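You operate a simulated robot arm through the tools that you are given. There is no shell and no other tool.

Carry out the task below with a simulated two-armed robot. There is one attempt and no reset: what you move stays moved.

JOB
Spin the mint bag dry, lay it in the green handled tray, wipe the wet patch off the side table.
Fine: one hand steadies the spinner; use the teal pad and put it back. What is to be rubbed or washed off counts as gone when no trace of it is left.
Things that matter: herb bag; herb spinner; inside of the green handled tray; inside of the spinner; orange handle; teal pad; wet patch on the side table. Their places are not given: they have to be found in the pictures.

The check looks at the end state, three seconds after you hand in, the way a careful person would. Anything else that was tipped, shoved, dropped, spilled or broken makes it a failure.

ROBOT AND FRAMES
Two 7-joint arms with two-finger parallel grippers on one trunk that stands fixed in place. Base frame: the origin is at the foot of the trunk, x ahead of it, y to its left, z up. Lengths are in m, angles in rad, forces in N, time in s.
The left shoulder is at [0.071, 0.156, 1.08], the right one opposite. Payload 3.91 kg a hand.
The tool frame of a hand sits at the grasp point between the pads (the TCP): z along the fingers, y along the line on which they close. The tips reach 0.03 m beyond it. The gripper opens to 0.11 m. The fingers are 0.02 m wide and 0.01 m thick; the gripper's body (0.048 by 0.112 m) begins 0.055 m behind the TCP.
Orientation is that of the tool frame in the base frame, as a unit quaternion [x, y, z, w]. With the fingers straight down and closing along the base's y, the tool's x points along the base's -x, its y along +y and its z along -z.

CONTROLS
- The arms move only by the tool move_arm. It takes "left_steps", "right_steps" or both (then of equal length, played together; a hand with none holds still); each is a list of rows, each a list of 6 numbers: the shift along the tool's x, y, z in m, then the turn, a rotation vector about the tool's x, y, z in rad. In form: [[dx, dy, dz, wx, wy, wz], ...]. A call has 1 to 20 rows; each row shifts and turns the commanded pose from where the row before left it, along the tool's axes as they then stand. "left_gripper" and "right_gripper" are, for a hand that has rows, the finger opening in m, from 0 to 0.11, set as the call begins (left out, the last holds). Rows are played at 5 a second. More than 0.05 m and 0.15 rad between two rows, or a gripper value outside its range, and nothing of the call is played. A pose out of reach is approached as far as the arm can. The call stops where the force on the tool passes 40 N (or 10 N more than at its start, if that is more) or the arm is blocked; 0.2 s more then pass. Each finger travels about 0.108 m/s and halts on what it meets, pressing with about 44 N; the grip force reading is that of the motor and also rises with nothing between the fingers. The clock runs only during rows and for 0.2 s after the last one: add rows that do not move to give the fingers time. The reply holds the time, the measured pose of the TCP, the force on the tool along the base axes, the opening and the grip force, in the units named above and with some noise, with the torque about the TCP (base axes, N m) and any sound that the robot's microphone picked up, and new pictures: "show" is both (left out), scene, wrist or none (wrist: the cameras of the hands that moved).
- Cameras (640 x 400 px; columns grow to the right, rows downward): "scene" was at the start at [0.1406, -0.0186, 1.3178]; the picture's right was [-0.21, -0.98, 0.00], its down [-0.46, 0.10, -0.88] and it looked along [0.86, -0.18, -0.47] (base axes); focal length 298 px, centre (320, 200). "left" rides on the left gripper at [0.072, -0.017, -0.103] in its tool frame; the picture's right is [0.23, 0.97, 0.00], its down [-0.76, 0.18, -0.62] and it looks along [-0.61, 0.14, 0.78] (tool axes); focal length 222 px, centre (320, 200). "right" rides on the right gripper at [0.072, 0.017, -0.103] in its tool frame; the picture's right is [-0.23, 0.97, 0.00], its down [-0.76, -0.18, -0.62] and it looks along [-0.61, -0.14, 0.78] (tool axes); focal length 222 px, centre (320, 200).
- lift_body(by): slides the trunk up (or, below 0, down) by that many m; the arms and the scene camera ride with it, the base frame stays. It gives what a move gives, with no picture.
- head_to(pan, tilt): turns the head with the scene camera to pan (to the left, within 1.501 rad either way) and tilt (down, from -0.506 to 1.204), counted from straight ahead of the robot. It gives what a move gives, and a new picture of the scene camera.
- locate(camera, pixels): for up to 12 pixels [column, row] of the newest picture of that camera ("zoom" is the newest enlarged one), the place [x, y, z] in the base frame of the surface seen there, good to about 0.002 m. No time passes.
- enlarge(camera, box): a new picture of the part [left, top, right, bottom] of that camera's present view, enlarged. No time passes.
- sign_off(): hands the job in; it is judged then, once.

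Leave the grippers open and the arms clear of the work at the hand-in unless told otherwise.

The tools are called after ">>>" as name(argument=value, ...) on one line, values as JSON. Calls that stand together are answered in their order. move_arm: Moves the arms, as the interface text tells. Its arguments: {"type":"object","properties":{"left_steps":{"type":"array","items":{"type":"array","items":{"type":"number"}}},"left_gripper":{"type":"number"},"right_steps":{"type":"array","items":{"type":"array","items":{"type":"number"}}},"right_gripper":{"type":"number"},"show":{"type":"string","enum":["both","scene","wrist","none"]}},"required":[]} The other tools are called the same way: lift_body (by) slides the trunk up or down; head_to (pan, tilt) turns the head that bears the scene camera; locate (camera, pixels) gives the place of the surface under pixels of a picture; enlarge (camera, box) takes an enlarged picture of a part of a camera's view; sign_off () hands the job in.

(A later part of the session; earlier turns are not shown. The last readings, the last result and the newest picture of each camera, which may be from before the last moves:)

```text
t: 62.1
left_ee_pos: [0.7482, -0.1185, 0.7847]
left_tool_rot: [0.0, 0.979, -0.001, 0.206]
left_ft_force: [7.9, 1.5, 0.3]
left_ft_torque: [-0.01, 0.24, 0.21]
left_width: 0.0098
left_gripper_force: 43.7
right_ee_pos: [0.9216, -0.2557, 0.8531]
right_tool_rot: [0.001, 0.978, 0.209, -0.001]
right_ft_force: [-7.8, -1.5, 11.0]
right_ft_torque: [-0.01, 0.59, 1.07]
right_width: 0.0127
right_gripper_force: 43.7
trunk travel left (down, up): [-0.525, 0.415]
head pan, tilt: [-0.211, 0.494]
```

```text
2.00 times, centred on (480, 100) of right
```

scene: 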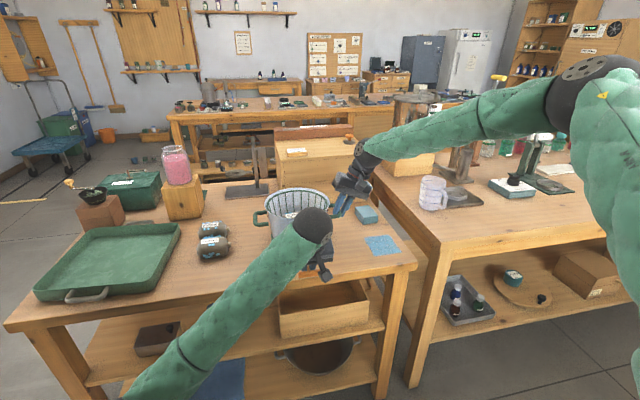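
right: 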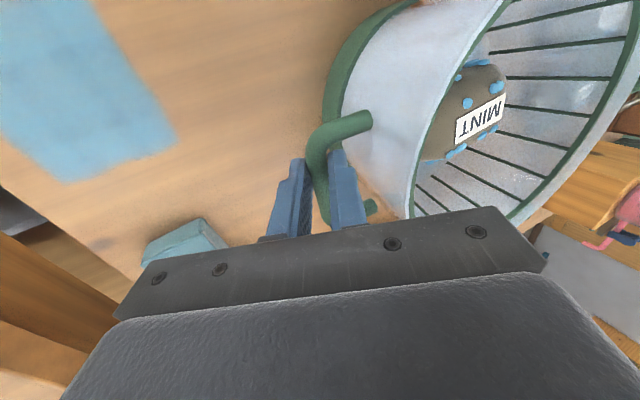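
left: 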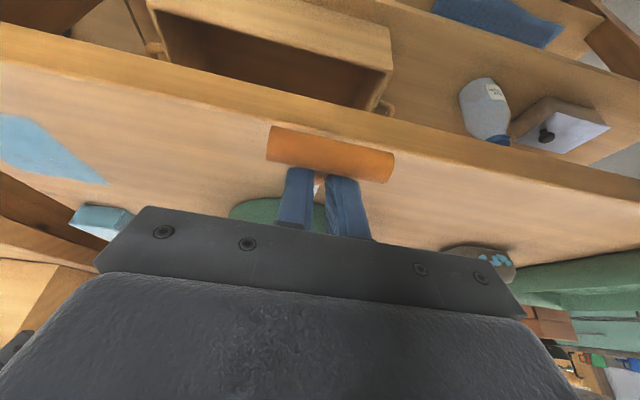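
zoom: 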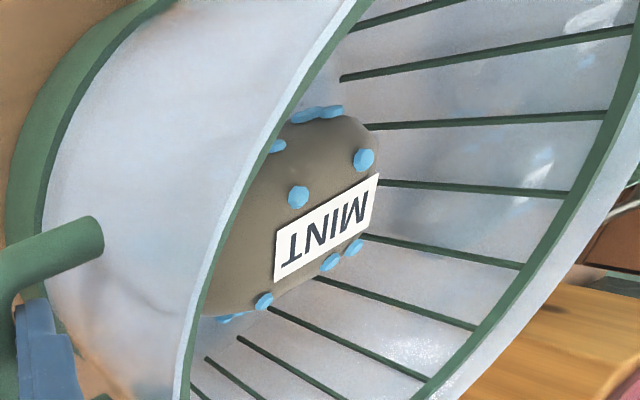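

The handle came out 8 cm on a white cord at ~8 N, the spinner held. I'll pull further, in 2 cm rows, until it resists.

>>> move_arm(left_steps=[[0.0183, 0, -0.008, 0, 0, 0], [0.0183, 0, -0.008, 0, 0, 0], [0.0183, 0, -0.008, 0, 0, 0], [0.0183, 0, -0.008, 0, 0, 0], [0, 0, 0, 0, 0, 0]], left_gripper=0.0)

>>> enlarge(camera="scene", box=[240, 170, 400, 290])

>>> enlarge(camera="right", box=[320, 0, 640, 200])

```text
t: 62.6
left_ee_pos: [0.7323, -0.1172, 0.7863]
left_tool_rot: [-0.003, 0.978, -0.001, 0.208]
left_ft_force: [11.5, -1.9, -0.7]
left_ft_torque: [0.15, 0.52, 0.73]
left_width: 0.0097
left_gripper_force: 44.0
right_ee_pos: [0.9173, -0.252, 0.8534]
right_tool_rot: [-0.003, 0.978, 0.209, -0.003]
right_ft_force: [-17.1, 2.3, 9.0]
right_ft_torque: [0.07, 0.13, 0.98]
right_width: 0.0126
right_gripper_force: 44.0
trunk travel left (down, up): [-0.525, 0.415]
head pan, tilt: [-0.211, 0.494]
stopped in row 2 (left hand): the force on the tool passed its limit at 46 N (the readings are from after the stop); the commanded pose is now the measured one
```

scene: 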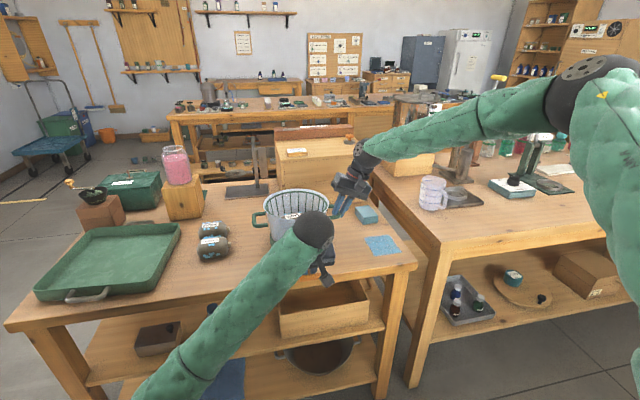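
left: 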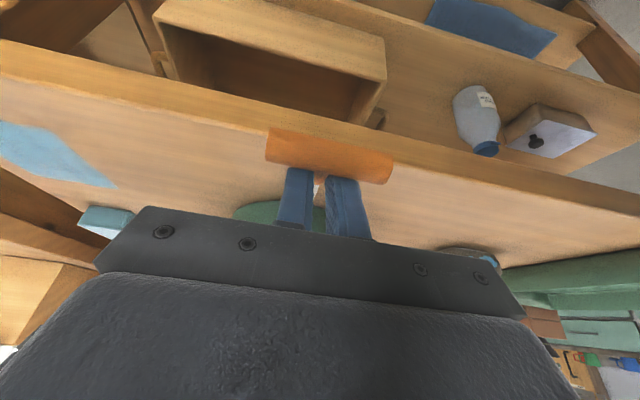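

```text
3.33 times, centred on (320, 230) of scene
```

zoom: 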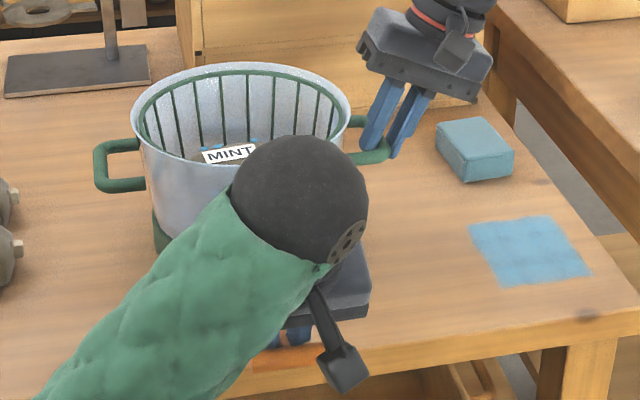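

```text
2.00 times, centred on (480, 100) of right
```

zoom: 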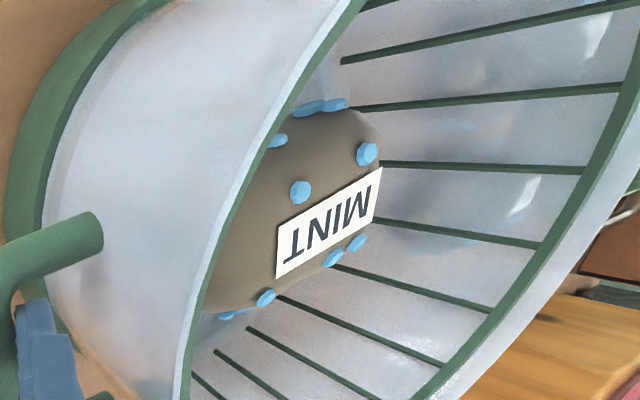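

The cord's end is reached after ~9.7 cm (46 N peak stopped the hand). The drops on the bag are still there, so I'll return the handle and look closely at the bag for a baseline, then pull faster strokes.

>>> enlarge(camera="right", box=[410, 40, 520, 170])

>>> move_arm(left_steps=[[-0.0284, 0, 0.0124, 0, 0, 0], [-0.0284, 0, 0.0124, 0, 0, 0], [-0.0284, 0, 0.0124, 0, 0, 0], [0, 0, 0, 0, 0, 0]], left_gripper=0.0)

>>> enlarge(camera="right", box=[410, 40, 520, 170])

```text
3.08 times, centred on (465, 105) of right
```

zoom: 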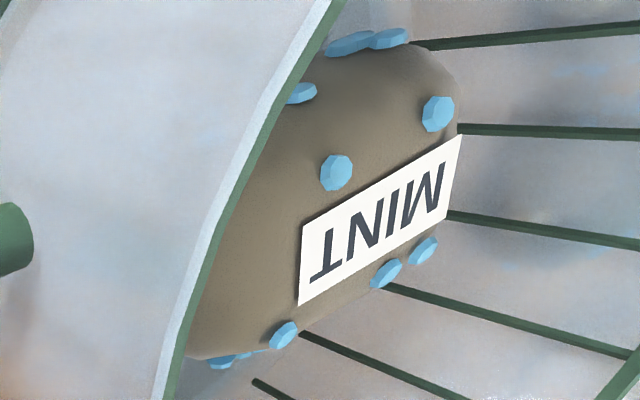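

```text
t: 63.6
left_ee_pos: [0.8272, -0.1153, 0.7845]
left_tool_rot: [-0.002, 0.979, -0.001, 0.206]
left_ft_force: [-27.2, 22.4, -0.9]
left_ft_torque: [-0.04, -0.48, -0.77]
left_width: 0.0099
left_gripper_force: 44.4
right_ee_pos: [0.9209, -0.2555, 0.8538]
right_tool_rot: [0.0, 0.978, 0.208, -0.002]
right_ft_force: [24.7, -19.6, 8.8]
right_ft_torque: [-0.32, -1.1, -0.51]
right_width: 0.0126
right_gripper_force: 44.0
trunk travel left (down, up): [-0.525, 0.415]
head pan, tilt: [-0.211, 0.494]
```

scene: 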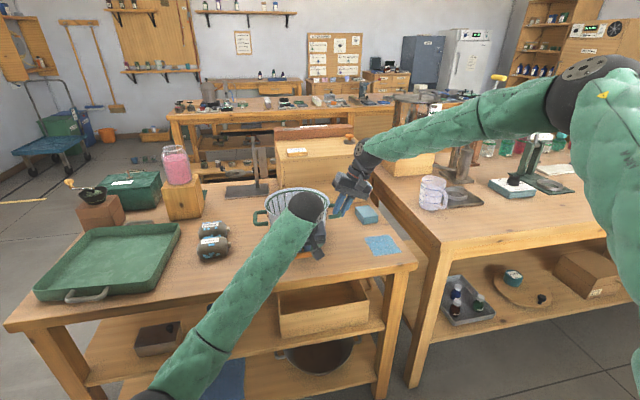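
left: 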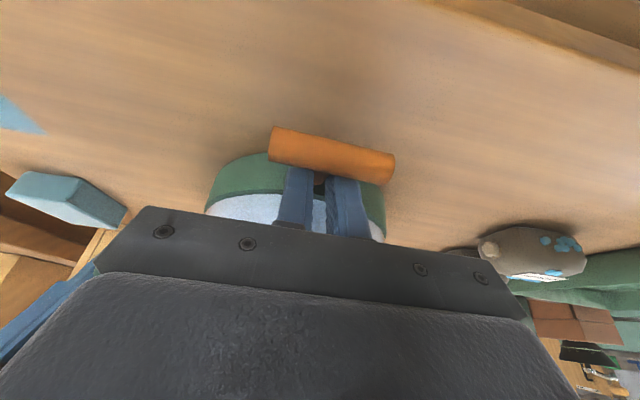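

```text
3.08 times, centred on (465, 105) of right
```

zoom: 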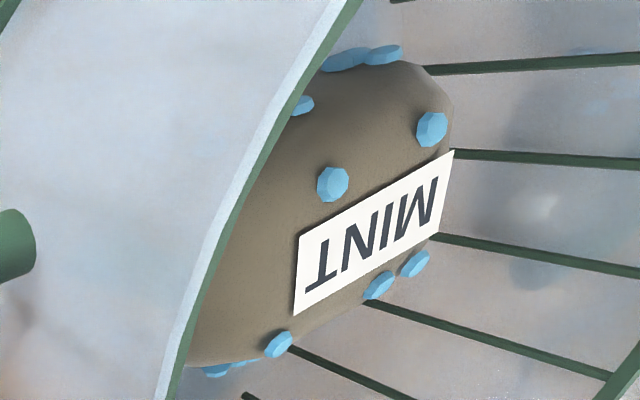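

Some drops have vanished (doubles became singles), so each pull dries it partly. I'll do two faster strokes (pull ~8.7 cm, return ~8.5 cm) and compare.

>>> move_arm(left_steps=[[0.0403, 0, -0.01764, 0, 0, 0], [0.0403, 0, -0.01764, 0, 0, 0], [-0.0389, 0, 0.01704, 0, 0, 0], [-0.0389, 0, 0.01704, 0, 0, 0], [0.0389, 0, -0.01704, 0, 0, 0], [0.0389, 0, -0.01704, 0, 0, 0], [-0.0389, 0, 0.01704, 0, 0, 0], [-0.0389, 0, 0.01704, 0, 0, 0], [0, 0, 0, 0, 0, 0]], left_gripper=0.0)

>>> enlarge(camera="right", box=[410, 40, 520, 170])

```text
t: 65.6
left_ee_pos: [0.8225, -0.1162, 0.7867]
left_tool_rot: [-0.002, 0.978, -0.002, 0.208]
left_ft_force: [-17.1, 18.0, 0.5]
left_ft_torque: [0.3, -0.6, 0.12]
left_width: 0.0097
left_gripper_force: 43.8
right_ee_pos: [0.9207, -0.2524, 0.8514]
right_tool_rot: [-0.002, 0.978, 0.209, -0.001]
right_ft_force: [15.6, -13.4, 6.2]
right_ft_torque: [-0.13, -1.54, -0.1]
right_width: 0.0127
right_gripper_force: 43.5
trunk travel left (down, up): [-0.525, 0.415]
head pan, tilt: [-0.211, 0.494]
```

scene: 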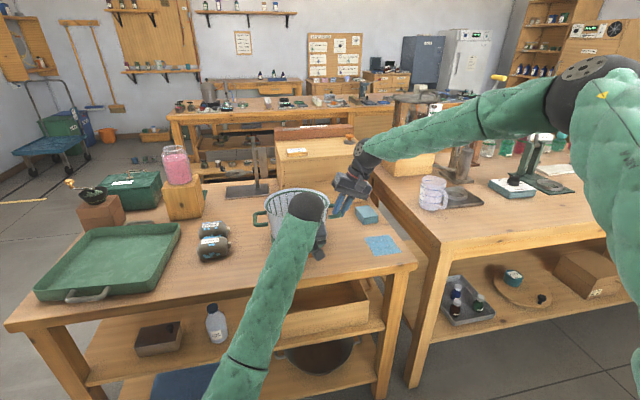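
left: 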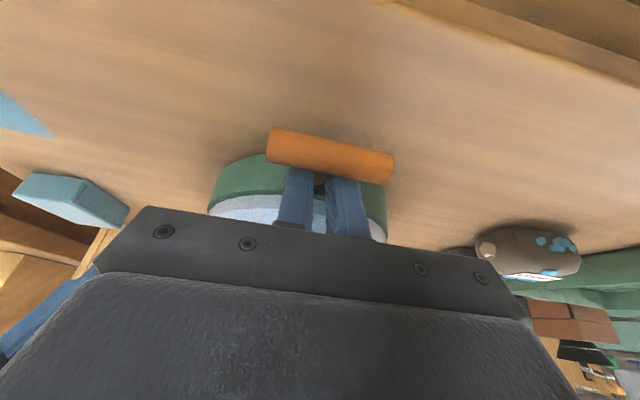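

```text
3.08 times, centred on (465, 105) of right
```

zoom: 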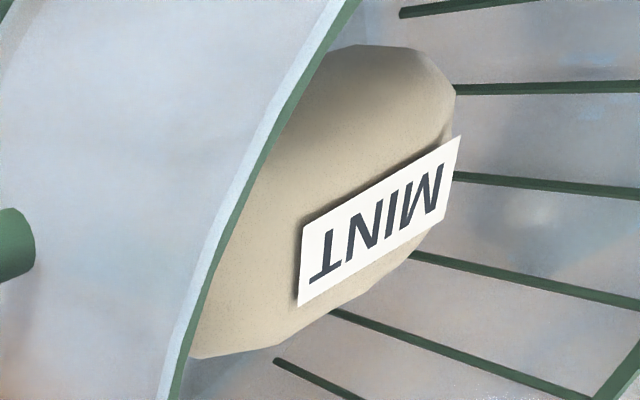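

All drops are gone and the bag has turned pale — it is dry. Now I open the left gripper on the stem and see the handle settle.

>>> move_arm(left_steps=[[0, 0, 0, 0, 0, 0], [0, 0, 0, 0, 0, 0], [0, 0, 0, 0, 0, 0]], left_gripper=0.036)

>>> enlarge(camera="left", box=[200, 60, 440, 210])

```text
t: 66.4
left_ee_pos: [0.8217, -0.1163, 0.7859]
left_tool_rot: [-0.001, 0.978, -0.002, 0.208]
left_ft_force: [0.5, -0.4, -0.2]
left_ft_torque: [0.01, -0.02, 0.0]
left_width: 0.0363
left_gripper_force: 0.1
right_ee_pos: [0.9193, -0.2543, 0.8525]
right_tool_rot: [-0.002, 0.978, 0.21, -0.003]
right_ft_force: [-3.8, 2.9, 4.1]
right_ft_torque: [0.13, 0.06, 0.35]
right_width: 0.0125
right_gripper_force: 44.0
trunk travel left (down, up): [-0.525, 0.415]
head pan, tilt: [-0.211, 0.494]
```

scene: 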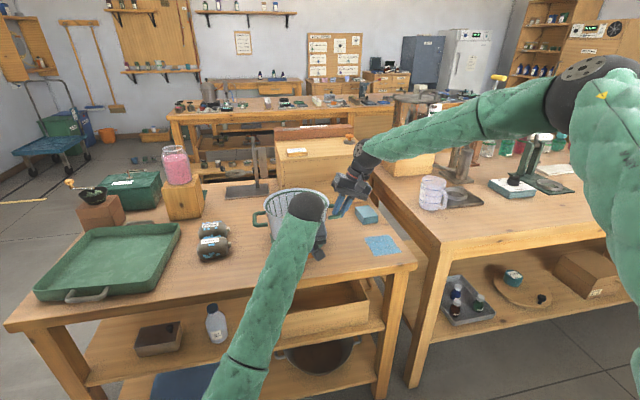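
left: 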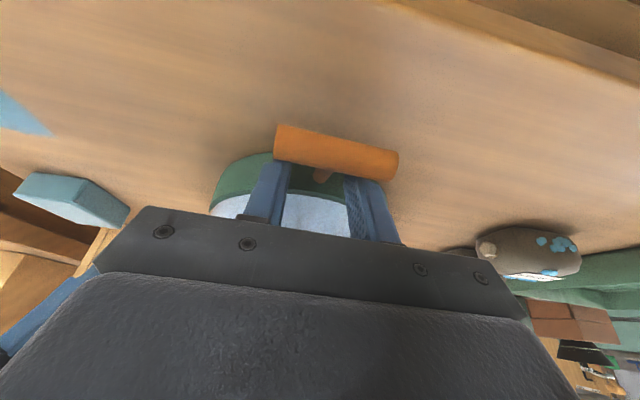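

```text
2.67 times, centred on (320, 135) of left
```

zoom: 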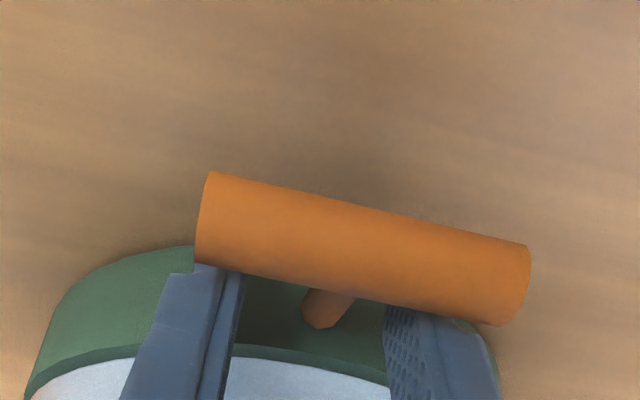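

Released cleanly with the handle back at rest. I'll withdraw the left hand upward along its fingers, straighten it, and look into the basket.

>>> move_arm(left_steps=[[0, 0, -0.02, 0, 0, 0], [0, 0, -0.02, 0, 0, 0], [0, 0, -0.03, 0, 0, 0], [0, 0, -0.04, 0, 0, 0], [0, 0, -0.04, 0, 0, 0], [0, 0, -0.04, 0, 0, 0], [0, 0, 0, 0, 0.139, 0], [0, 0, 0, 0, 0.139, 0], [0, 0, 0, 0, 0.139, 0], [0, 0, -0.03, 0, 0, 0], [0, 0, 0, 0, 0, 0]], left_gripper=0.036)

>>> enlarge(camera="scene", box=[240, 170, 368, 262])

```text
t: 67.5
left_ee_pos: [0.817, -0.0332, 0.8361]
left_tool_rot: [-0.027, 0.975, 0.066, 0.211]
left_ft_force: [0.6, 0.3, 0.9]
left_ft_torque: [0.0, -0.01, 0.02]
left_width: 0.0359
left_gripper_force: 0.1
left hand out of reach, approached as far as the arm can: row 4, 5
right_ee_pos: [0.9192, -0.2553, 0.8527]
right_tool_rot: [-0.002, 0.978, 0.21, -0.003]
right_ft_force: [1.3, 0.7, 0.3]
right_ft_torque: [-0.13, -0.06, -0.11]
right_width: 0.0127
right_gripper_force: 43.9
trunk travel left (down, up): [-0.525, 0.415]
head pan, tilt: [-0.211, 0.494]
stopped in row 5 (left hand): the arm was blocked; the commanded pose is now the measured one
```

scene: 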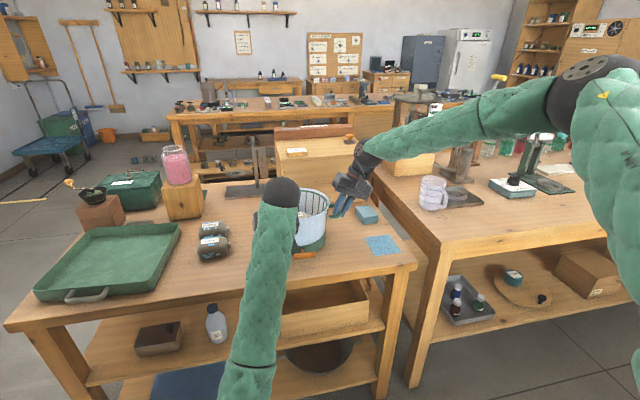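
left: 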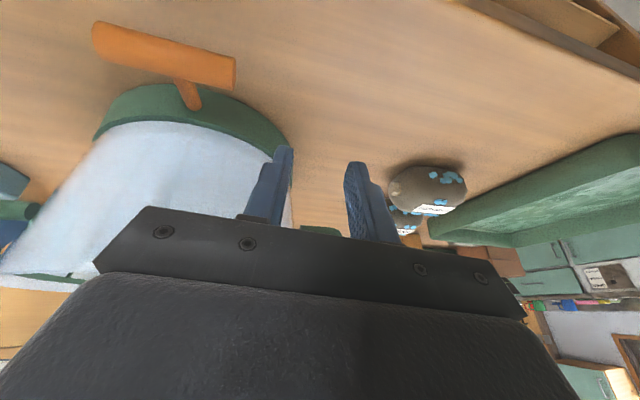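

```text
4.35 times, centred on (304, 216) of scene
```

zoom: 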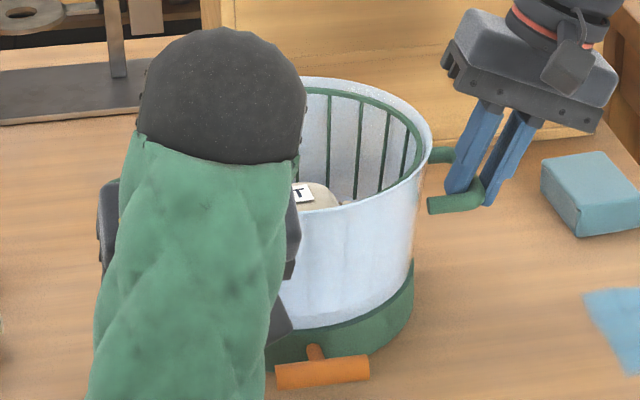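

The left arm drifted: its elbow swung low toward the table front, and the arm reported blocked with the hand at (0.817,-0.033,0.836). I'll look down with the head to see where the forearm and elbow are before moving anything.

>>> head_to(pan=0.0, tilt=0.95)

```text
t: 68.4
left_ee_pos: [0.8173, -0.0332, 0.8351]
left_tool_rot: [-0.028, 0.975, 0.066, 0.211]
left_ft_force: [-0.6, -0.8, 0.4]
left_ft_torque: [-0.01, 0.0, 0.02]
left_width: 0.036
left_gripper_force: 0.1
right_ee_pos: [0.9199, -0.2527, 0.8521]
right_tool_rot: [-0.002, 0.978, 0.209, -0.002]
right_ft_force: [0.1, -3.1, 0.7]
right_ft_torque: [-0.04, -0.47, -0.18]
right_width: 0.0123
right_gripper_force: 43.4
trunk travel left (down, up): [-0.525, 0.415]
head pan, tilt: [0.0, 0.949]
```

scene: 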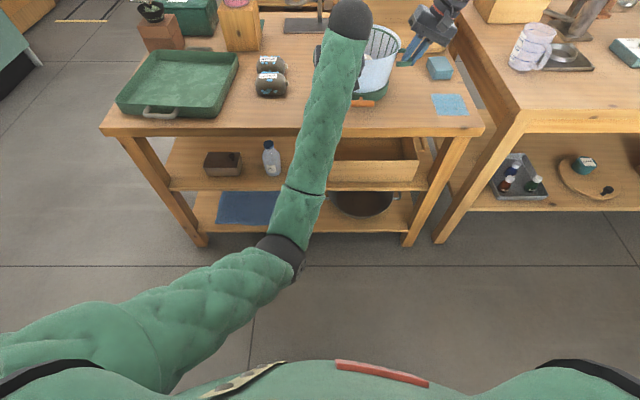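

>>> locate(camera="scene", pixels=[[285, 250], [300, 205], [315, 150], [335, 90], [350, 20], [220, 285], [150, 320], [360, 100], [385, 40], [240, 130], [300, 133], [260, 75]])

>>> enlarge(camera="scene", box=[230, 0, 470, 150])

```text
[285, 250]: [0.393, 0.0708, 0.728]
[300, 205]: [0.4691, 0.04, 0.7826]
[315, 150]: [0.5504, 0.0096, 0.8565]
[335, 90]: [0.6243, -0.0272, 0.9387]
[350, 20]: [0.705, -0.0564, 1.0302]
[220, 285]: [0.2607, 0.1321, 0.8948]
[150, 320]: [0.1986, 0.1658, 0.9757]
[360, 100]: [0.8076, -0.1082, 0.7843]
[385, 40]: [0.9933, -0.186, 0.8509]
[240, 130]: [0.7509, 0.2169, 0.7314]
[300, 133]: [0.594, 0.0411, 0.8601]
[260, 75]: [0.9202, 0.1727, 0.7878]
```

```text
2.67 times, centred on (350, 75) of scene
```

zoom: 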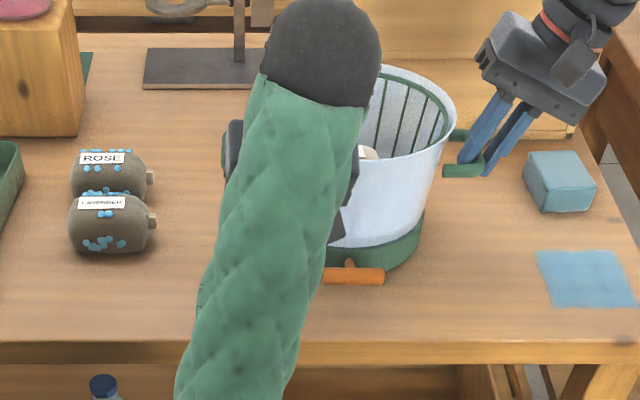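

The left elbow hangs low in front at (0.39,0.07,0.72); nothing is touching the hand. I'll move the hand up and to the left (away from the pot), in small rows, and watch the reach report.

>>> move_arm(left_steps=[[-0.0039, 0.0241, -0.0284, 0, 0, 0], [-0.0039, 0.0241, -0.0284, 0, 0, 0], [-0.0039, 0.0241, -0.0284, 0, 0, 0], [0, 0, 0, 0, 0, 0]], left_gripper=0.036)

```text
t: 69.0
left_ee_pos: [0.8219, 0.086, 0.8489]
left_tool_rot: [-0.053, 0.967, 0.133, 0.211]
left_ft_force: [-0.1, -0.2, 0.5]
left_ft_torque: [0.03, 0.01, 0.0]
left_width: 0.036
left_gripper_force: 0.2
left hand out of reach, approached as far as the arm can: row 2
right_ee_pos: [0.9195, -0.2548, 0.8515]
right_tool_rot: [-0.002, 0.978, 0.21, -0.002]
right_ft_force: [-0.3, 2.2, -0.8]
right_ft_torque: [0.22, -0.23, 0.03]
right_width: 0.0127
right_gripper_force: 43.9
trunk travel left (down, up): [-0.525, 0.415]
head pan, tilt: [0.0, 0.949]
stopped in row 2 (left hand): the arm was blocked; the commanded pose is now the measured one
```

scene: 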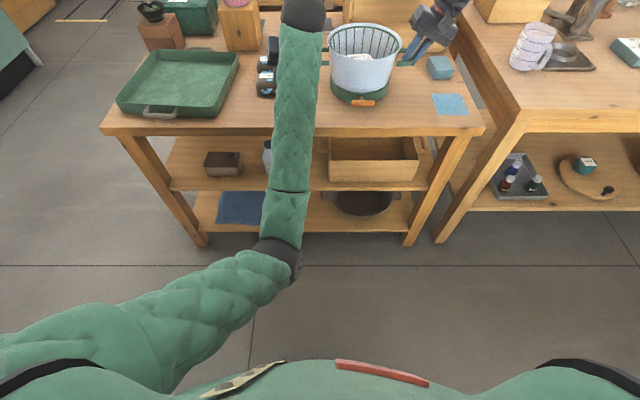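
left: 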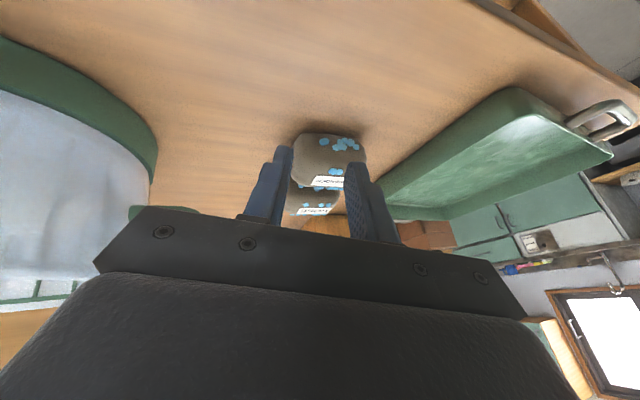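

The left arm isn't following commands properly (likely a wrist limit with the elbow hanging). The right hand is no longer needed on the handle, so I'll release it first; then I can raise the trunk to lift both arms clear without joint motion.

>>> move_arm(right_steps=[[0, 0, 0, 0, 0, 0], [0, 0, 0, 0, 0, 0], [0, 0, 0, 0, 0, 0]], right_gripper=0.028, show="wrist")

>>> enlarge(camera="right", box=[240, 50, 440, 210])

```text
t: 69.8
left_ee_pos: [0.8214, 0.0846, 0.8493]
left_tool_rot: [-0.052, 0.967, 0.133, 0.21]
left_ft_force: [-0.1, -0.2, 0.4]
left_ft_torque: [0.01, 0.01, -0.01]
left_width: 0.0359
left_gripper_force: 0.1
right_ee_pos: [0.9192, -0.2531, 0.8513]
right_tool_rot: [-0.002, 0.978, 0.21, -0.002]
right_ft_force: [-0.9, 0.0, 0.1]
right_ft_torque: [0.0, 0.01, -0.01]
right_width: 0.0279
right_gripper_force: 0.2
trunk travel left (down, up): [-0.525, 0.415]
head pan, tilt: [0.0, 0.949]
```

right: 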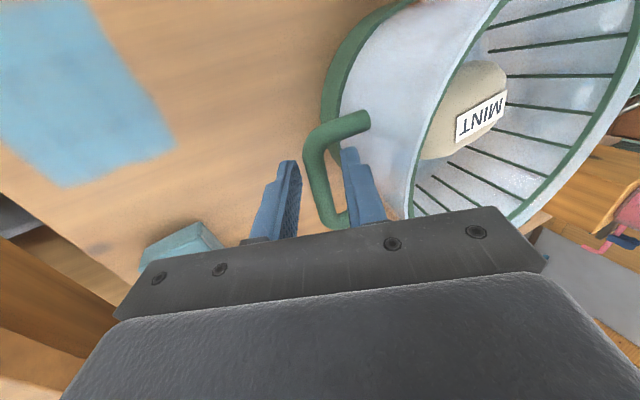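

```text
2.50 times, centred on (340, 130) of right
```

zoom: 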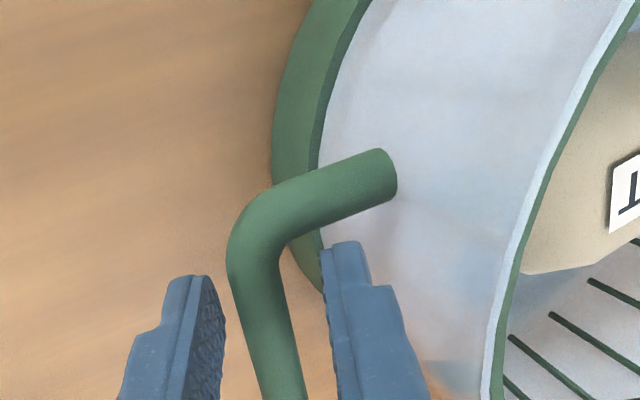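

The right fingers are open and clear of the bar. Backing the right hand out along its fingers.

>>> move_arm(right_steps=[[0, 0, -0.015, 0, 0, 0], [0, 0, -0.015, 0, 0, 0], [0, 0, -0.015, 0, 0, 0], [0, 0, -0.015, 0, 0, 0], [0, 0, -0.02, 0, 0, 0], [0, 0, 0, 0, 0, 0]], right_gripper=0.028)

```text
t: 71.2
left_ee_pos: [0.8198, 0.0849, 0.8487]
left_tool_rot: [-0.053, 0.968, 0.133, 0.208]
left_ft_force: [0.2, -1.0, 0.2]
left_ft_torque: [0.03, 0.01, 0.02]
left_width: 0.0358
left_gripper_force: 0.1
right_ee_pos: [0.9203, -0.286, 0.9249]
right_tool_rot: [-0.001, 0.978, 0.209, -0.001]
right_ft_force: [0.2, 0.7, -0.4]
right_ft_torque: [0.0, -0.01, -0.01]
right_width: 0.0282
right_gripper_force: 0.1
trunk travel left (down, up): [-0.525, 0.415]
head pan, tilt: [0.0, 0.949]
```

scene: 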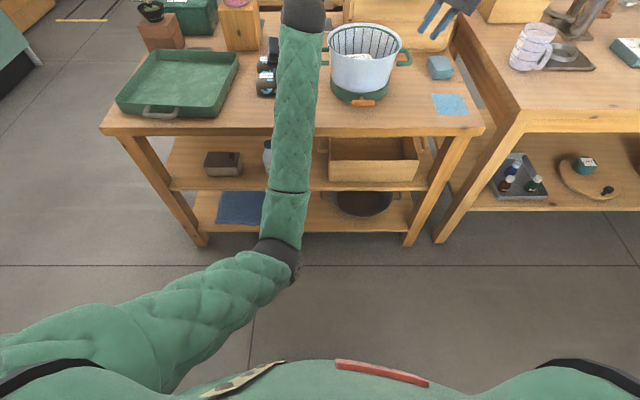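
right: 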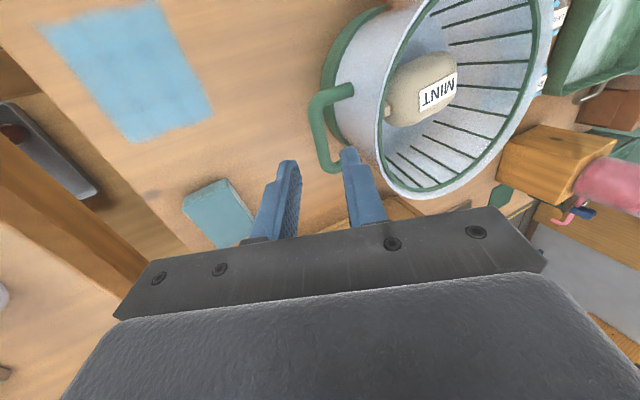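

The right hand is clear. Both arms are free now; I'll raise the trunk 0.25 m to lift everything well clear.

>>> lift_body(by=0.25)

>>> head_to(pan=0.0, tilt=0.95)

```text
t: 73.8
left_ee_pos: [0.8208, 0.0858, 1.0992]
left_tool_rot: [-0.053, 0.967, 0.133, 0.211]
left_ft_force: [0.1, -0.2, -1.1]
left_ft_torque: [-0.02, 0.01, 0.01]
left_width: 0.0359
left_gripper_force: 0.0
right_ee_pos: [0.9205, -0.285, 1.1751]
right_tool_rot: [-0.002, 0.978, 0.21, -0.002]
right_ft_force: [0.6, -0.8, 0.2]
right_ft_torque: [-0.02, -0.01, 0.0]
right_width: 0.0281
right_gripper_force: 0.0
trunk travel left (down, up): [-0.775, 0.165]
head pan, tilt: [0.0, 0.949]
```

```text
t: 74.3
left_ee_pos: [0.8211, 0.0857, 1.0991]
left_tool_rot: [-0.053, 0.967, 0.133, 0.211]
left_ft_force: [0.5, -0.5, 0.3]
left_ft_torque: [0.04, 0.02, 0.0]
left_width: 0.0358
left_gripper_force: 0.1
right_ee_pos: [0.9207, -0.2857, 1.1748]
right_tool_rot: [-0.002, 0.978, 0.209, -0.002]
right_ft_force: [0.0, 0.8, -0.3]
right_ft_torque: [-0.02, 0.01, 0.01]
right_width: 0.0282
right_gripper_force: 0.0
trunk travel left (down, up): [-0.775, 0.165]
head pan, tilt: [0.0, 0.949]
```

scene: 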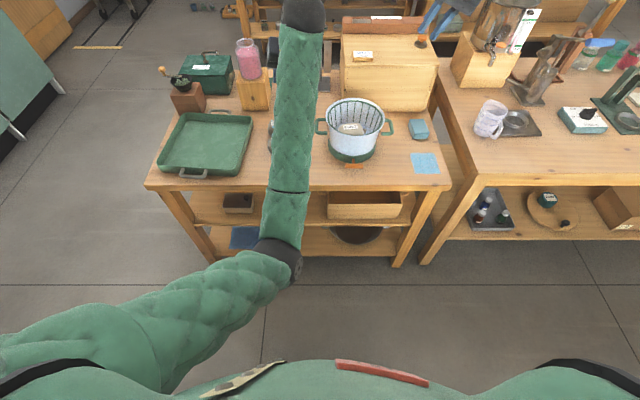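

From up here I see the spinner upright with the pale, dry bag inside and its handle at rest; nothing else was disturbed. Now in free air I'll move the left hand up/out/forward to unwind the arm.

>>> move_arm(left_steps=[[-0.023, 0.0294, -0.0154, 0, 0, 0], [-0.023, 0.0294, -0.0154, 0, 0, 0], [-0.023, 0.0294, -0.0154, 0, 0, 0], [-0.023, 0.0294, -0.0154, 0, 0, 0], [-0.023, 0.0294, -0.0154, 0, 0, 0], [-0.023, 0.0294, -0.0154, 0, 0, 0], [0, 0, 0, 0, 0, 0]], left_gripper=0.06, show="scene")

```text
t: 76.0
left_ee_pos: [0.8804, 0.2336, 1.2792]
left_tool_rot: [-0.052, 0.967, 0.131, 0.21]
left_ft_force: [0.7, -0.6, -0.1]
left_ft_torque: [0.01, -0.01, 0.02]
left_width: 0.0599
left_gripper_force: 0.2
right_ee_pos: [0.9204, -0.2866, 1.1754]
right_tool_rot: [-0.004, 0.978, 0.21, -0.002]
right_ft_force: [0.0, -0.1, -0.5]
right_ft_torque: [0.01, 0.02, 0.02]
right_width: 0.0281
right_gripper_force: 0.1
trunk travel left (down, up): [-0.775, 0.165]
head pan, tilt: [0.0, 0.949]
```

scene: 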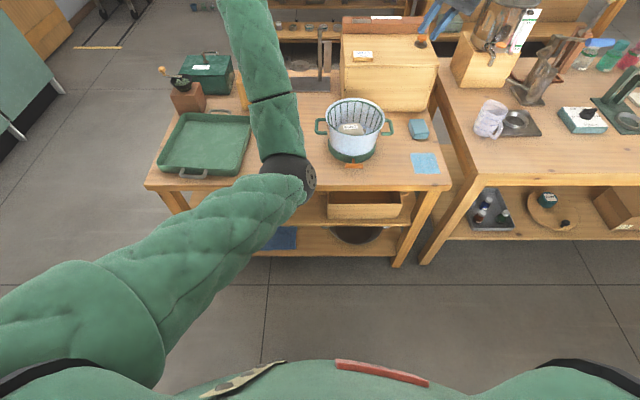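

It followed correctly this time. The elbow is now inward of the hand; locating it.

>>> locate(camera="scene", pixels=[[290, 170], [275, 110], [245, 30], [220, 220], [100, 290], [250, 95], [240, 55], [230, 10]])

```text
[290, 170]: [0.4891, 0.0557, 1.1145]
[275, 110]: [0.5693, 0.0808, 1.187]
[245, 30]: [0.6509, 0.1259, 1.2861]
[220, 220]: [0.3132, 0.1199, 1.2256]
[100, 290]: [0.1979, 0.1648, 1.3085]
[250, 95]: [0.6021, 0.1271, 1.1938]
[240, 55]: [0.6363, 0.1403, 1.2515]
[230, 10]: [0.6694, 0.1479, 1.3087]
```

The left elbow is at (0.47,0.05,1.08), below the hand. I'll straighten the left hand to a vertical tool here in free air and see how the elbow responds.

>>> move_arm(left_steps=[[0, 0, 0, 0.0672, 0.1065, 0.0268], [0, 0, 0, 0.0672, 0.1065, 0.0268], [0, 0, 0, 0.0672, 0.1065, 0.0268], [0, 0, 0, 0.0672, 0.1065, 0.0268], [0, 0, 0, 0, 0, 0]], left_gripper=0.06, show="scene")

>>> locate(camera="scene", pixels=[[290, 170], [275, 110], [245, 30], [220, 220], [300, 185]])

```text
t: 77.2
left_ee_pos: [0.9677, 0.2837, 1.2449]
left_tool_rot: [0.002, 1.0, -0.001, -0.001]
left_ft_force: [0.4, 0.6, -0.2]
left_ft_torque: [-0.01, 0.01, 0.01]
left_width: 0.0601
left_gripper_force: 0.0
left hand out of reach, approached as far as the arm can: row 1, 2, 3, 4
right_ee_pos: [0.92, -0.2861, 1.175]
right_tool_rot: [-0.002, 0.978, 0.21, -0.002]
right_ft_force: [0.5, 0.0, -0.2]
right_ft_torque: [-0.03, 0.0, 0.03]
right_width: 0.0281
right_gripper_force: 0.0
trunk travel left (down, up): [-0.775, 0.165]
head pan, tilt: [0.0, 0.949]
```

scene: 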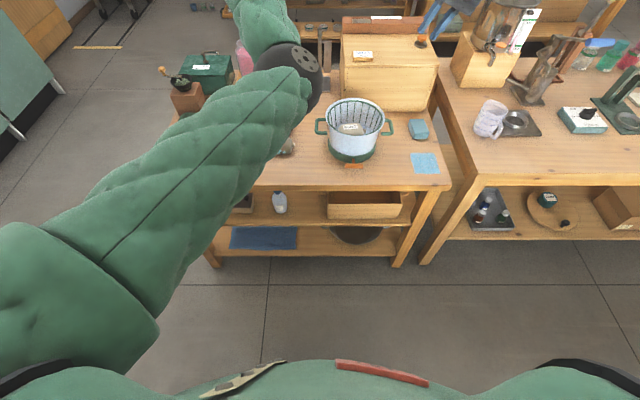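

```text
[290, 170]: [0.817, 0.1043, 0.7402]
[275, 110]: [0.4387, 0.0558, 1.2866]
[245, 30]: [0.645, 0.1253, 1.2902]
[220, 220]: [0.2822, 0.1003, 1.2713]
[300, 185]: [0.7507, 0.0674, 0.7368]
```

The arm reached vertical but the elbow swung further inward. Before continuing I'll map the obstacles on the left part of the table from this view (block, jar, box, mortar, tray).

>>> locate(camera="scene", pixels=[[242, 62], [240, 85], [205, 55], [180, 80], [190, 100], [165, 165], [245, 165], [250, 120], [180, 118], [390, 50], [310, 60], [325, 45]])

>>> locate(camera="scene", pixels=[[288, 75], [305, 70], [305, 100], [260, 40], [240, 10], [120, 230], [60, 300], [200, 150]])

```text
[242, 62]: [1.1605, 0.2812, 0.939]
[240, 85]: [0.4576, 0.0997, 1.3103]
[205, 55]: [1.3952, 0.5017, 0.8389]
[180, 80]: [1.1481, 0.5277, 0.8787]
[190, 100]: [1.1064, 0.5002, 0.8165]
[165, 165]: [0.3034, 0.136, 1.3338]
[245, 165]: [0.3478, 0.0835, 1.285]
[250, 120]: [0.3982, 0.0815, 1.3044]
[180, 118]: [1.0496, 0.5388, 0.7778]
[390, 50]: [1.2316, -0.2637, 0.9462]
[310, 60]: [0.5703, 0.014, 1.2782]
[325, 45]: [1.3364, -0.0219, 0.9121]
```

```text
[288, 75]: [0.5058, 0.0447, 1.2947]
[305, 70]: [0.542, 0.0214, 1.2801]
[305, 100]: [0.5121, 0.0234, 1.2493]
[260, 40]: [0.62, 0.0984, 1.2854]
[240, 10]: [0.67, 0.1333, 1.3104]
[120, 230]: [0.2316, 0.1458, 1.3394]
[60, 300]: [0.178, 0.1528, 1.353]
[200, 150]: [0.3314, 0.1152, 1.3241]
```

The elbow is at (0.51,0.03,1.25). I'll lower the left hand to (0.92,0.25,1.0) (free space; block and jar are beyond x≈1.05) and check the elbow.

>>> move_arm(left_steps=[[0.008, -0.0056, 0.0408, 0, 0, 0], [0.008, -0.0056, 0.0408, 0, 0, 0], [0.008, -0.0056, 0.0408, 0, 0, 0], [0.008, -0.0056, 0.0408, 0, 0, 0], [0.008, -0.0056, 0.0408, 0, 0, 0], [0.008, -0.0056, 0.0408, 0, 0, 0], [0, 0, 0, 0, 0, 0]], left_gripper=0.06)

```text
t: 78.8
left_ee_pos: [0.9216, 0.2556, 1.0061]
left_tool_rot: [-0.002, 1.0, 0.001, 0.003]
left_ft_force: [1.0, -0.1, 0.6]
left_ft_torque: [0.02, -0.02, -0.01]
left_width: 0.06
left_gripper_force: 0.1
right_ee_pos: [0.9204, -0.2858, 1.1743]
right_tool_rot: [-0.002, 0.978, 0.209, -0.002]
right_ft_force: [-0.3, -0.3, 0.8]
right_ft_torque: [0.01, 0.0, 0.0]
right_width: 0.0281
right_gripper_force: 0.1
trunk travel left (down, up): [-0.775, 0.165]
head pan, tilt: [0.0, 0.949]
```

scene: 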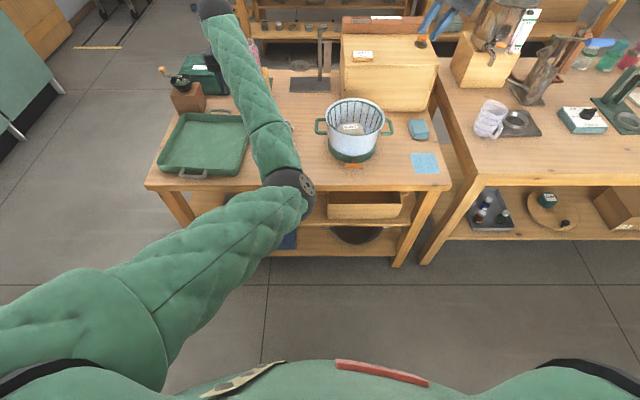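
left: 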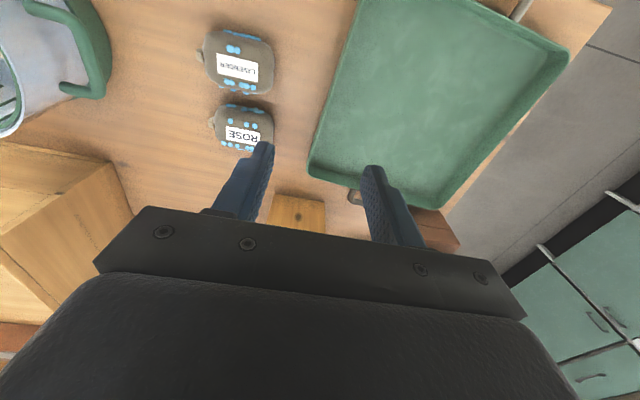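

Vertical and well-behaved here. I'll try a roll of the hand (fingers toward +y) to swing the left elbow outward.

>>> move_arm(left_steps=[[0, 0, 0, -0.15, 0, 0], [0, 0, 0, -0.15, 0, 0], [0, 0, 0, -0.15, 0, 0], [0, 0, 0, -0.15, 0, 0], [0, 0, 0, 0, 0, 0]], left_gripper=0.06, show="scene")

```text
t: 80.0
left_ee_pos: [0.921, 0.2507, 1.0016]
left_tool_rot: [0.001, 0.955, 0.296, 0.001]
left_ft_force: [0.1, 0.5, -0.4]
left_ft_torque: [0.05, -0.01, 0.01]
left_width: 0.0602
left_gripper_force: 0.1
right_ee_pos: [0.9208, -0.2856, 1.1757]
right_tool_rot: [-0.002, 0.978, 0.209, -0.003]
right_ft_force: [0.1, -0.2, 0.6]
right_ft_torque: [0.0, -0.01, 0.0]
right_width: 0.0281
right_gripper_force: 0.0
trunk travel left (down, up): [-0.775, 0.165]
head pan, tilt: [0.0, 0.949]
```

scene: 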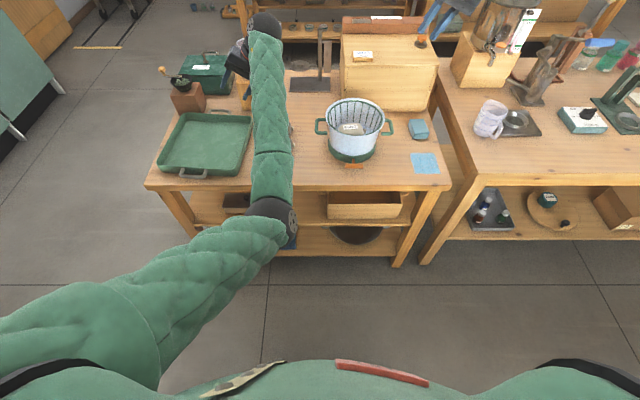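

The elbow only shifted slightly. I'll unroll and directly test, at safe height, whether the left arm reaches above the basket (0.943,-0.118,1.03) in this posture.

>>> move_arm(left_steps=[[0, 0, 0, 0.15, 0, 0], [0, 0, 0, 0.15, 0, 0], [0, 0, 0, 0.15, 0, 0], [0, 0, 0, 0.15, 0, 0], [-0.003, -0.046, -0.005, 0, 0, 0], [-0.003, -0.046, -0.005, 0, 0, 0], [-0.003, -0.046, -0.005, 0, 0, 0], [-0.003, -0.046, -0.005, 0, 0, 0], [-0.003, -0.046, -0.005, 0, 0, 0], [-0.003, -0.046, -0.005, 0, 0, 0], [-0.003, -0.046, 0, 0, 0, 0], [0, -0.046, 0, 0, 0, 0], [0, 0, 0, 0, 0, 0]], left_gripper=0.085)

```text
t: 82.8
left_ee_pos: [0.9522, -0.1011, 1.0431]
left_tool_rot: [-0.004, 1.0, 0.003, 0.008]
left_ft_force: [0.2, -0.6, 0.5]
left_ft_torque: [-0.02, 0.02, -0.01]
left_width: 0.085
left_gripper_force: 0.0
left hand out of reach, approached as far as the arm can: row 8
right_ee_pos: [0.9202, -0.2843, 1.1761]
right_tool_rot: [-0.001, 0.978, 0.208, -0.002]
right_ft_force: [-0.4, -0.3, -0.4]
right_ft_torque: [0.01, 0.02, 0.0]
right_width: 0.028
right_gripper_force: 0.1
trunk travel left (down, up): [-0.775, 0.165]
head pan, tilt: [0.0, 0.949]
```

scene: 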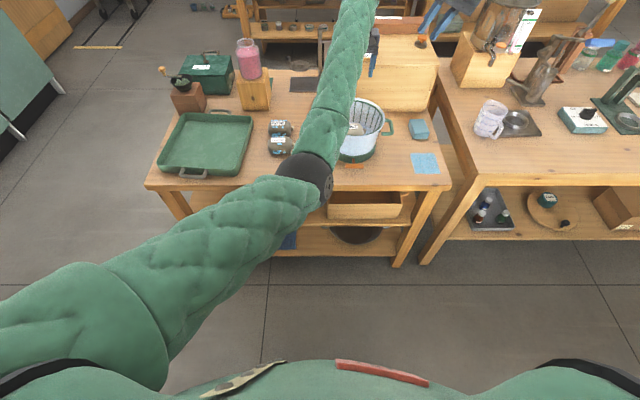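
left: 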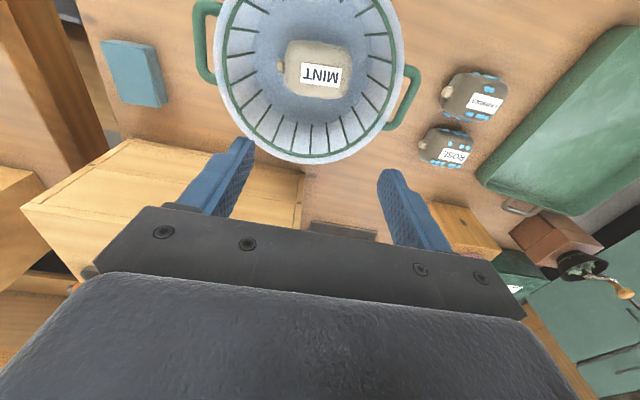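

The left arm reaches above the basket now. I'll inspect the dry bag in the basket from the left wrist camera, and move the right hand away to give room.

>>> enlarge(camera="left", box=[240, 10, 400, 130])

>>> locate(camera="left", pixels=[[285, 67], [318, 45], [318, 68], [318, 97], [350, 68], [278, 66], [300, 70], [335, 50], [300, 45], [300, 95], [340, 95]])

>>> move_arm(right_steps=[[0, 0, 0, 0.14, 0, 0], [0, 0, 0, 0.14, 0, 0], [0, 0, 0, 0.14, 0, 0], [0.02, -0.04, 0, 0, 0, 0], [0.02, -0.04, 0, 0, 0, 0], [0.02, -0.04, 0, 0, 0, 0], [0.02, -0.03, 0, 0, 0, 0], [0, 0, 0, 0, 0, 0]], right_gripper=0.06, show="scene")

```text
3.33 times, centred on (320, 70) of left
```

zoom: 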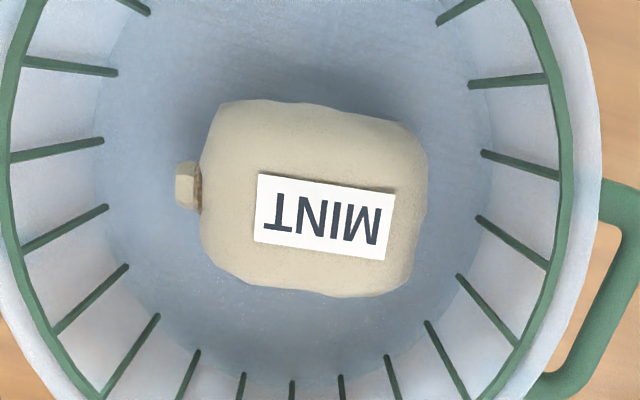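

```text
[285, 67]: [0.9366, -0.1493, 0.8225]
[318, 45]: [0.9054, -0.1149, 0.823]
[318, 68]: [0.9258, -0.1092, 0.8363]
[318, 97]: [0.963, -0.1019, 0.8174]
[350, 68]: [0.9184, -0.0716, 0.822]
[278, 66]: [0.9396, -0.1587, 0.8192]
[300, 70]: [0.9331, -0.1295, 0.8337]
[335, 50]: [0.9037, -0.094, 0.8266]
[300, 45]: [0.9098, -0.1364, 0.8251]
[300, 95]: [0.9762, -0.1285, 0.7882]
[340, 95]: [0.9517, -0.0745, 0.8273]
```

```text
t: 84.5
left_ee_pos: [0.9523, -0.0995, 1.0361]
left_tool_rot: [-0.006, 1.0, 0.004, 0.005]
left_ft_force: [-0.1, 0.4, -0.5]
left_ft_torque: [0.01, 0.04, 0.0]
left_width: 0.0849
left_gripper_force: 0.1
right_ee_pos: [0.8395, -0.4358, 1.1768]
right_tool_rot: [-0.003, 1.0, 0.002, -0.003]
right_ft_force: [-0.6, -0.1, -0.3]
right_ft_torque: [0.0, 0.03, -0.02]
right_width: 0.0599
right_gripper_force: 0.2
trunk travel left (down, up): [-0.775, 0.165]
head pan, tilt: [0.0, 0.949]
```

scene: 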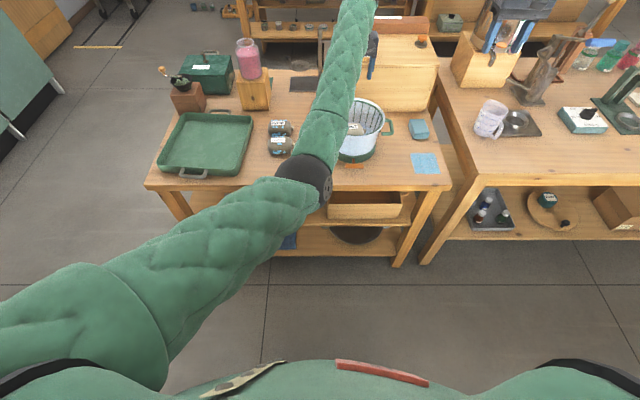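

The bag's centre is about (0.934,-0.111), top z≈0.836, its axis yawed ~0.24 rad. I'll rotate the left hand +1.333 rad about its axis here in the air (closing across the bag) and check the pose.

>>> move_arm(left_steps=[[0, 0, 0, 0, 0, 0.148], [0, 0, 0, 0, 0, 0.148], [0, 0, 0, 0, 0, 0.148], [0, 0, 0, 0, 0, 0.148], [0, 0, 0, 0, 0, 0.148], [0, 0, 0, 0, 0, 0.148], [0, 0, 0, 0, 0, 0.148], [0, 0, 0, 0, 0, 0.148], [0, 0, 0, 0, 0, 0.149], [0, 0, 0, 0, 0, 0]], left_gripper=0.085)

```text
t: 86.8
left_ee_pos: [0.9433, -0.1166, 1.0285]
left_tool_rot: [0.62, 0.785, 0.0, -0.001]
left_ft_force: [-0.6, -0.8, -0.4]
left_ft_torque: [0.0, 0.0, -0.01]
left_width: 0.0849
left_gripper_force: 0.0
right_ee_pos: [0.8388, -0.4364, 1.1759]
right_tool_rot: [-0.002, 1.0, 0.001, -0.001]
right_ft_force: [-0.3, -0.3, -0.4]
right_ft_torque: [-0.02, 0.01, -0.03]
right_width: 0.06
right_gripper_force: 0.0
trunk travel left (down, up): [-0.775, 0.165]
head pan, tilt: [0.0, 0.949]
```

scene: 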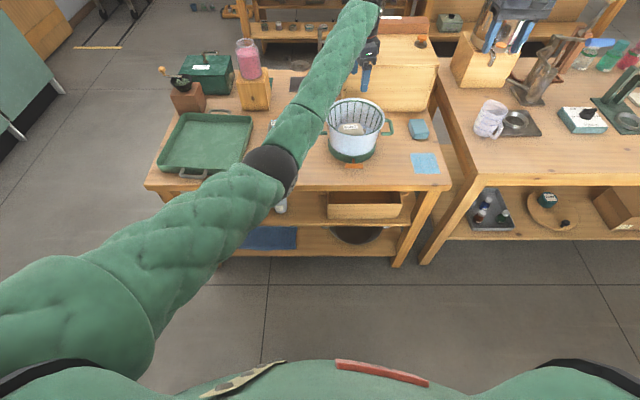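
left: 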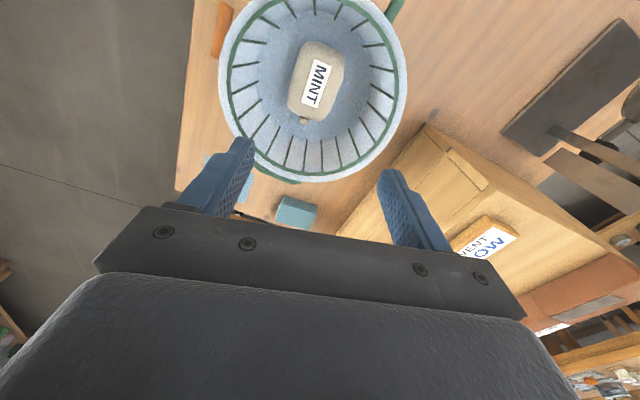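

Good — fully reached and the elbow swung outward. I'll measure the bag in this rotated wrist view.

>>> enlarge(camera="left", box=[250, 20, 380, 140])

>>> locate(camera="left", pixels=[[290, 80], [316, 82], [340, 82], [322, 42], [310, 113], [303, 121], [300, 55], [343, 60], [293, 100], [330, 105], [310, 60], [350, 100]])

```text
3.33 times, centred on (315, 80) of left
```

zoom: 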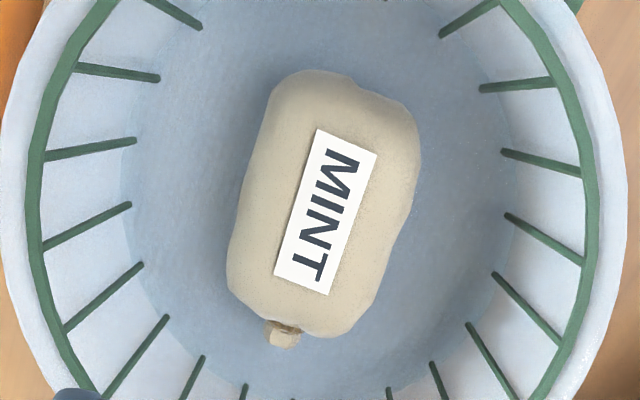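

```text
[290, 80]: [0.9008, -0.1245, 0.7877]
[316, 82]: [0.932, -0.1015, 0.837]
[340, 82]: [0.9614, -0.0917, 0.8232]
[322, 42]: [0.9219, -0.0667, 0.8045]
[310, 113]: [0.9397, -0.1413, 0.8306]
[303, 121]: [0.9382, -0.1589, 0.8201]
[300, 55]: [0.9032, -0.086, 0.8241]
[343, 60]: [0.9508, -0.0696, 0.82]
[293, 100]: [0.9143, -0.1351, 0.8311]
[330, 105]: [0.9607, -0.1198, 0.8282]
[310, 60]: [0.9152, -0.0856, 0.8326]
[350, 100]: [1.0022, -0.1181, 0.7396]
```

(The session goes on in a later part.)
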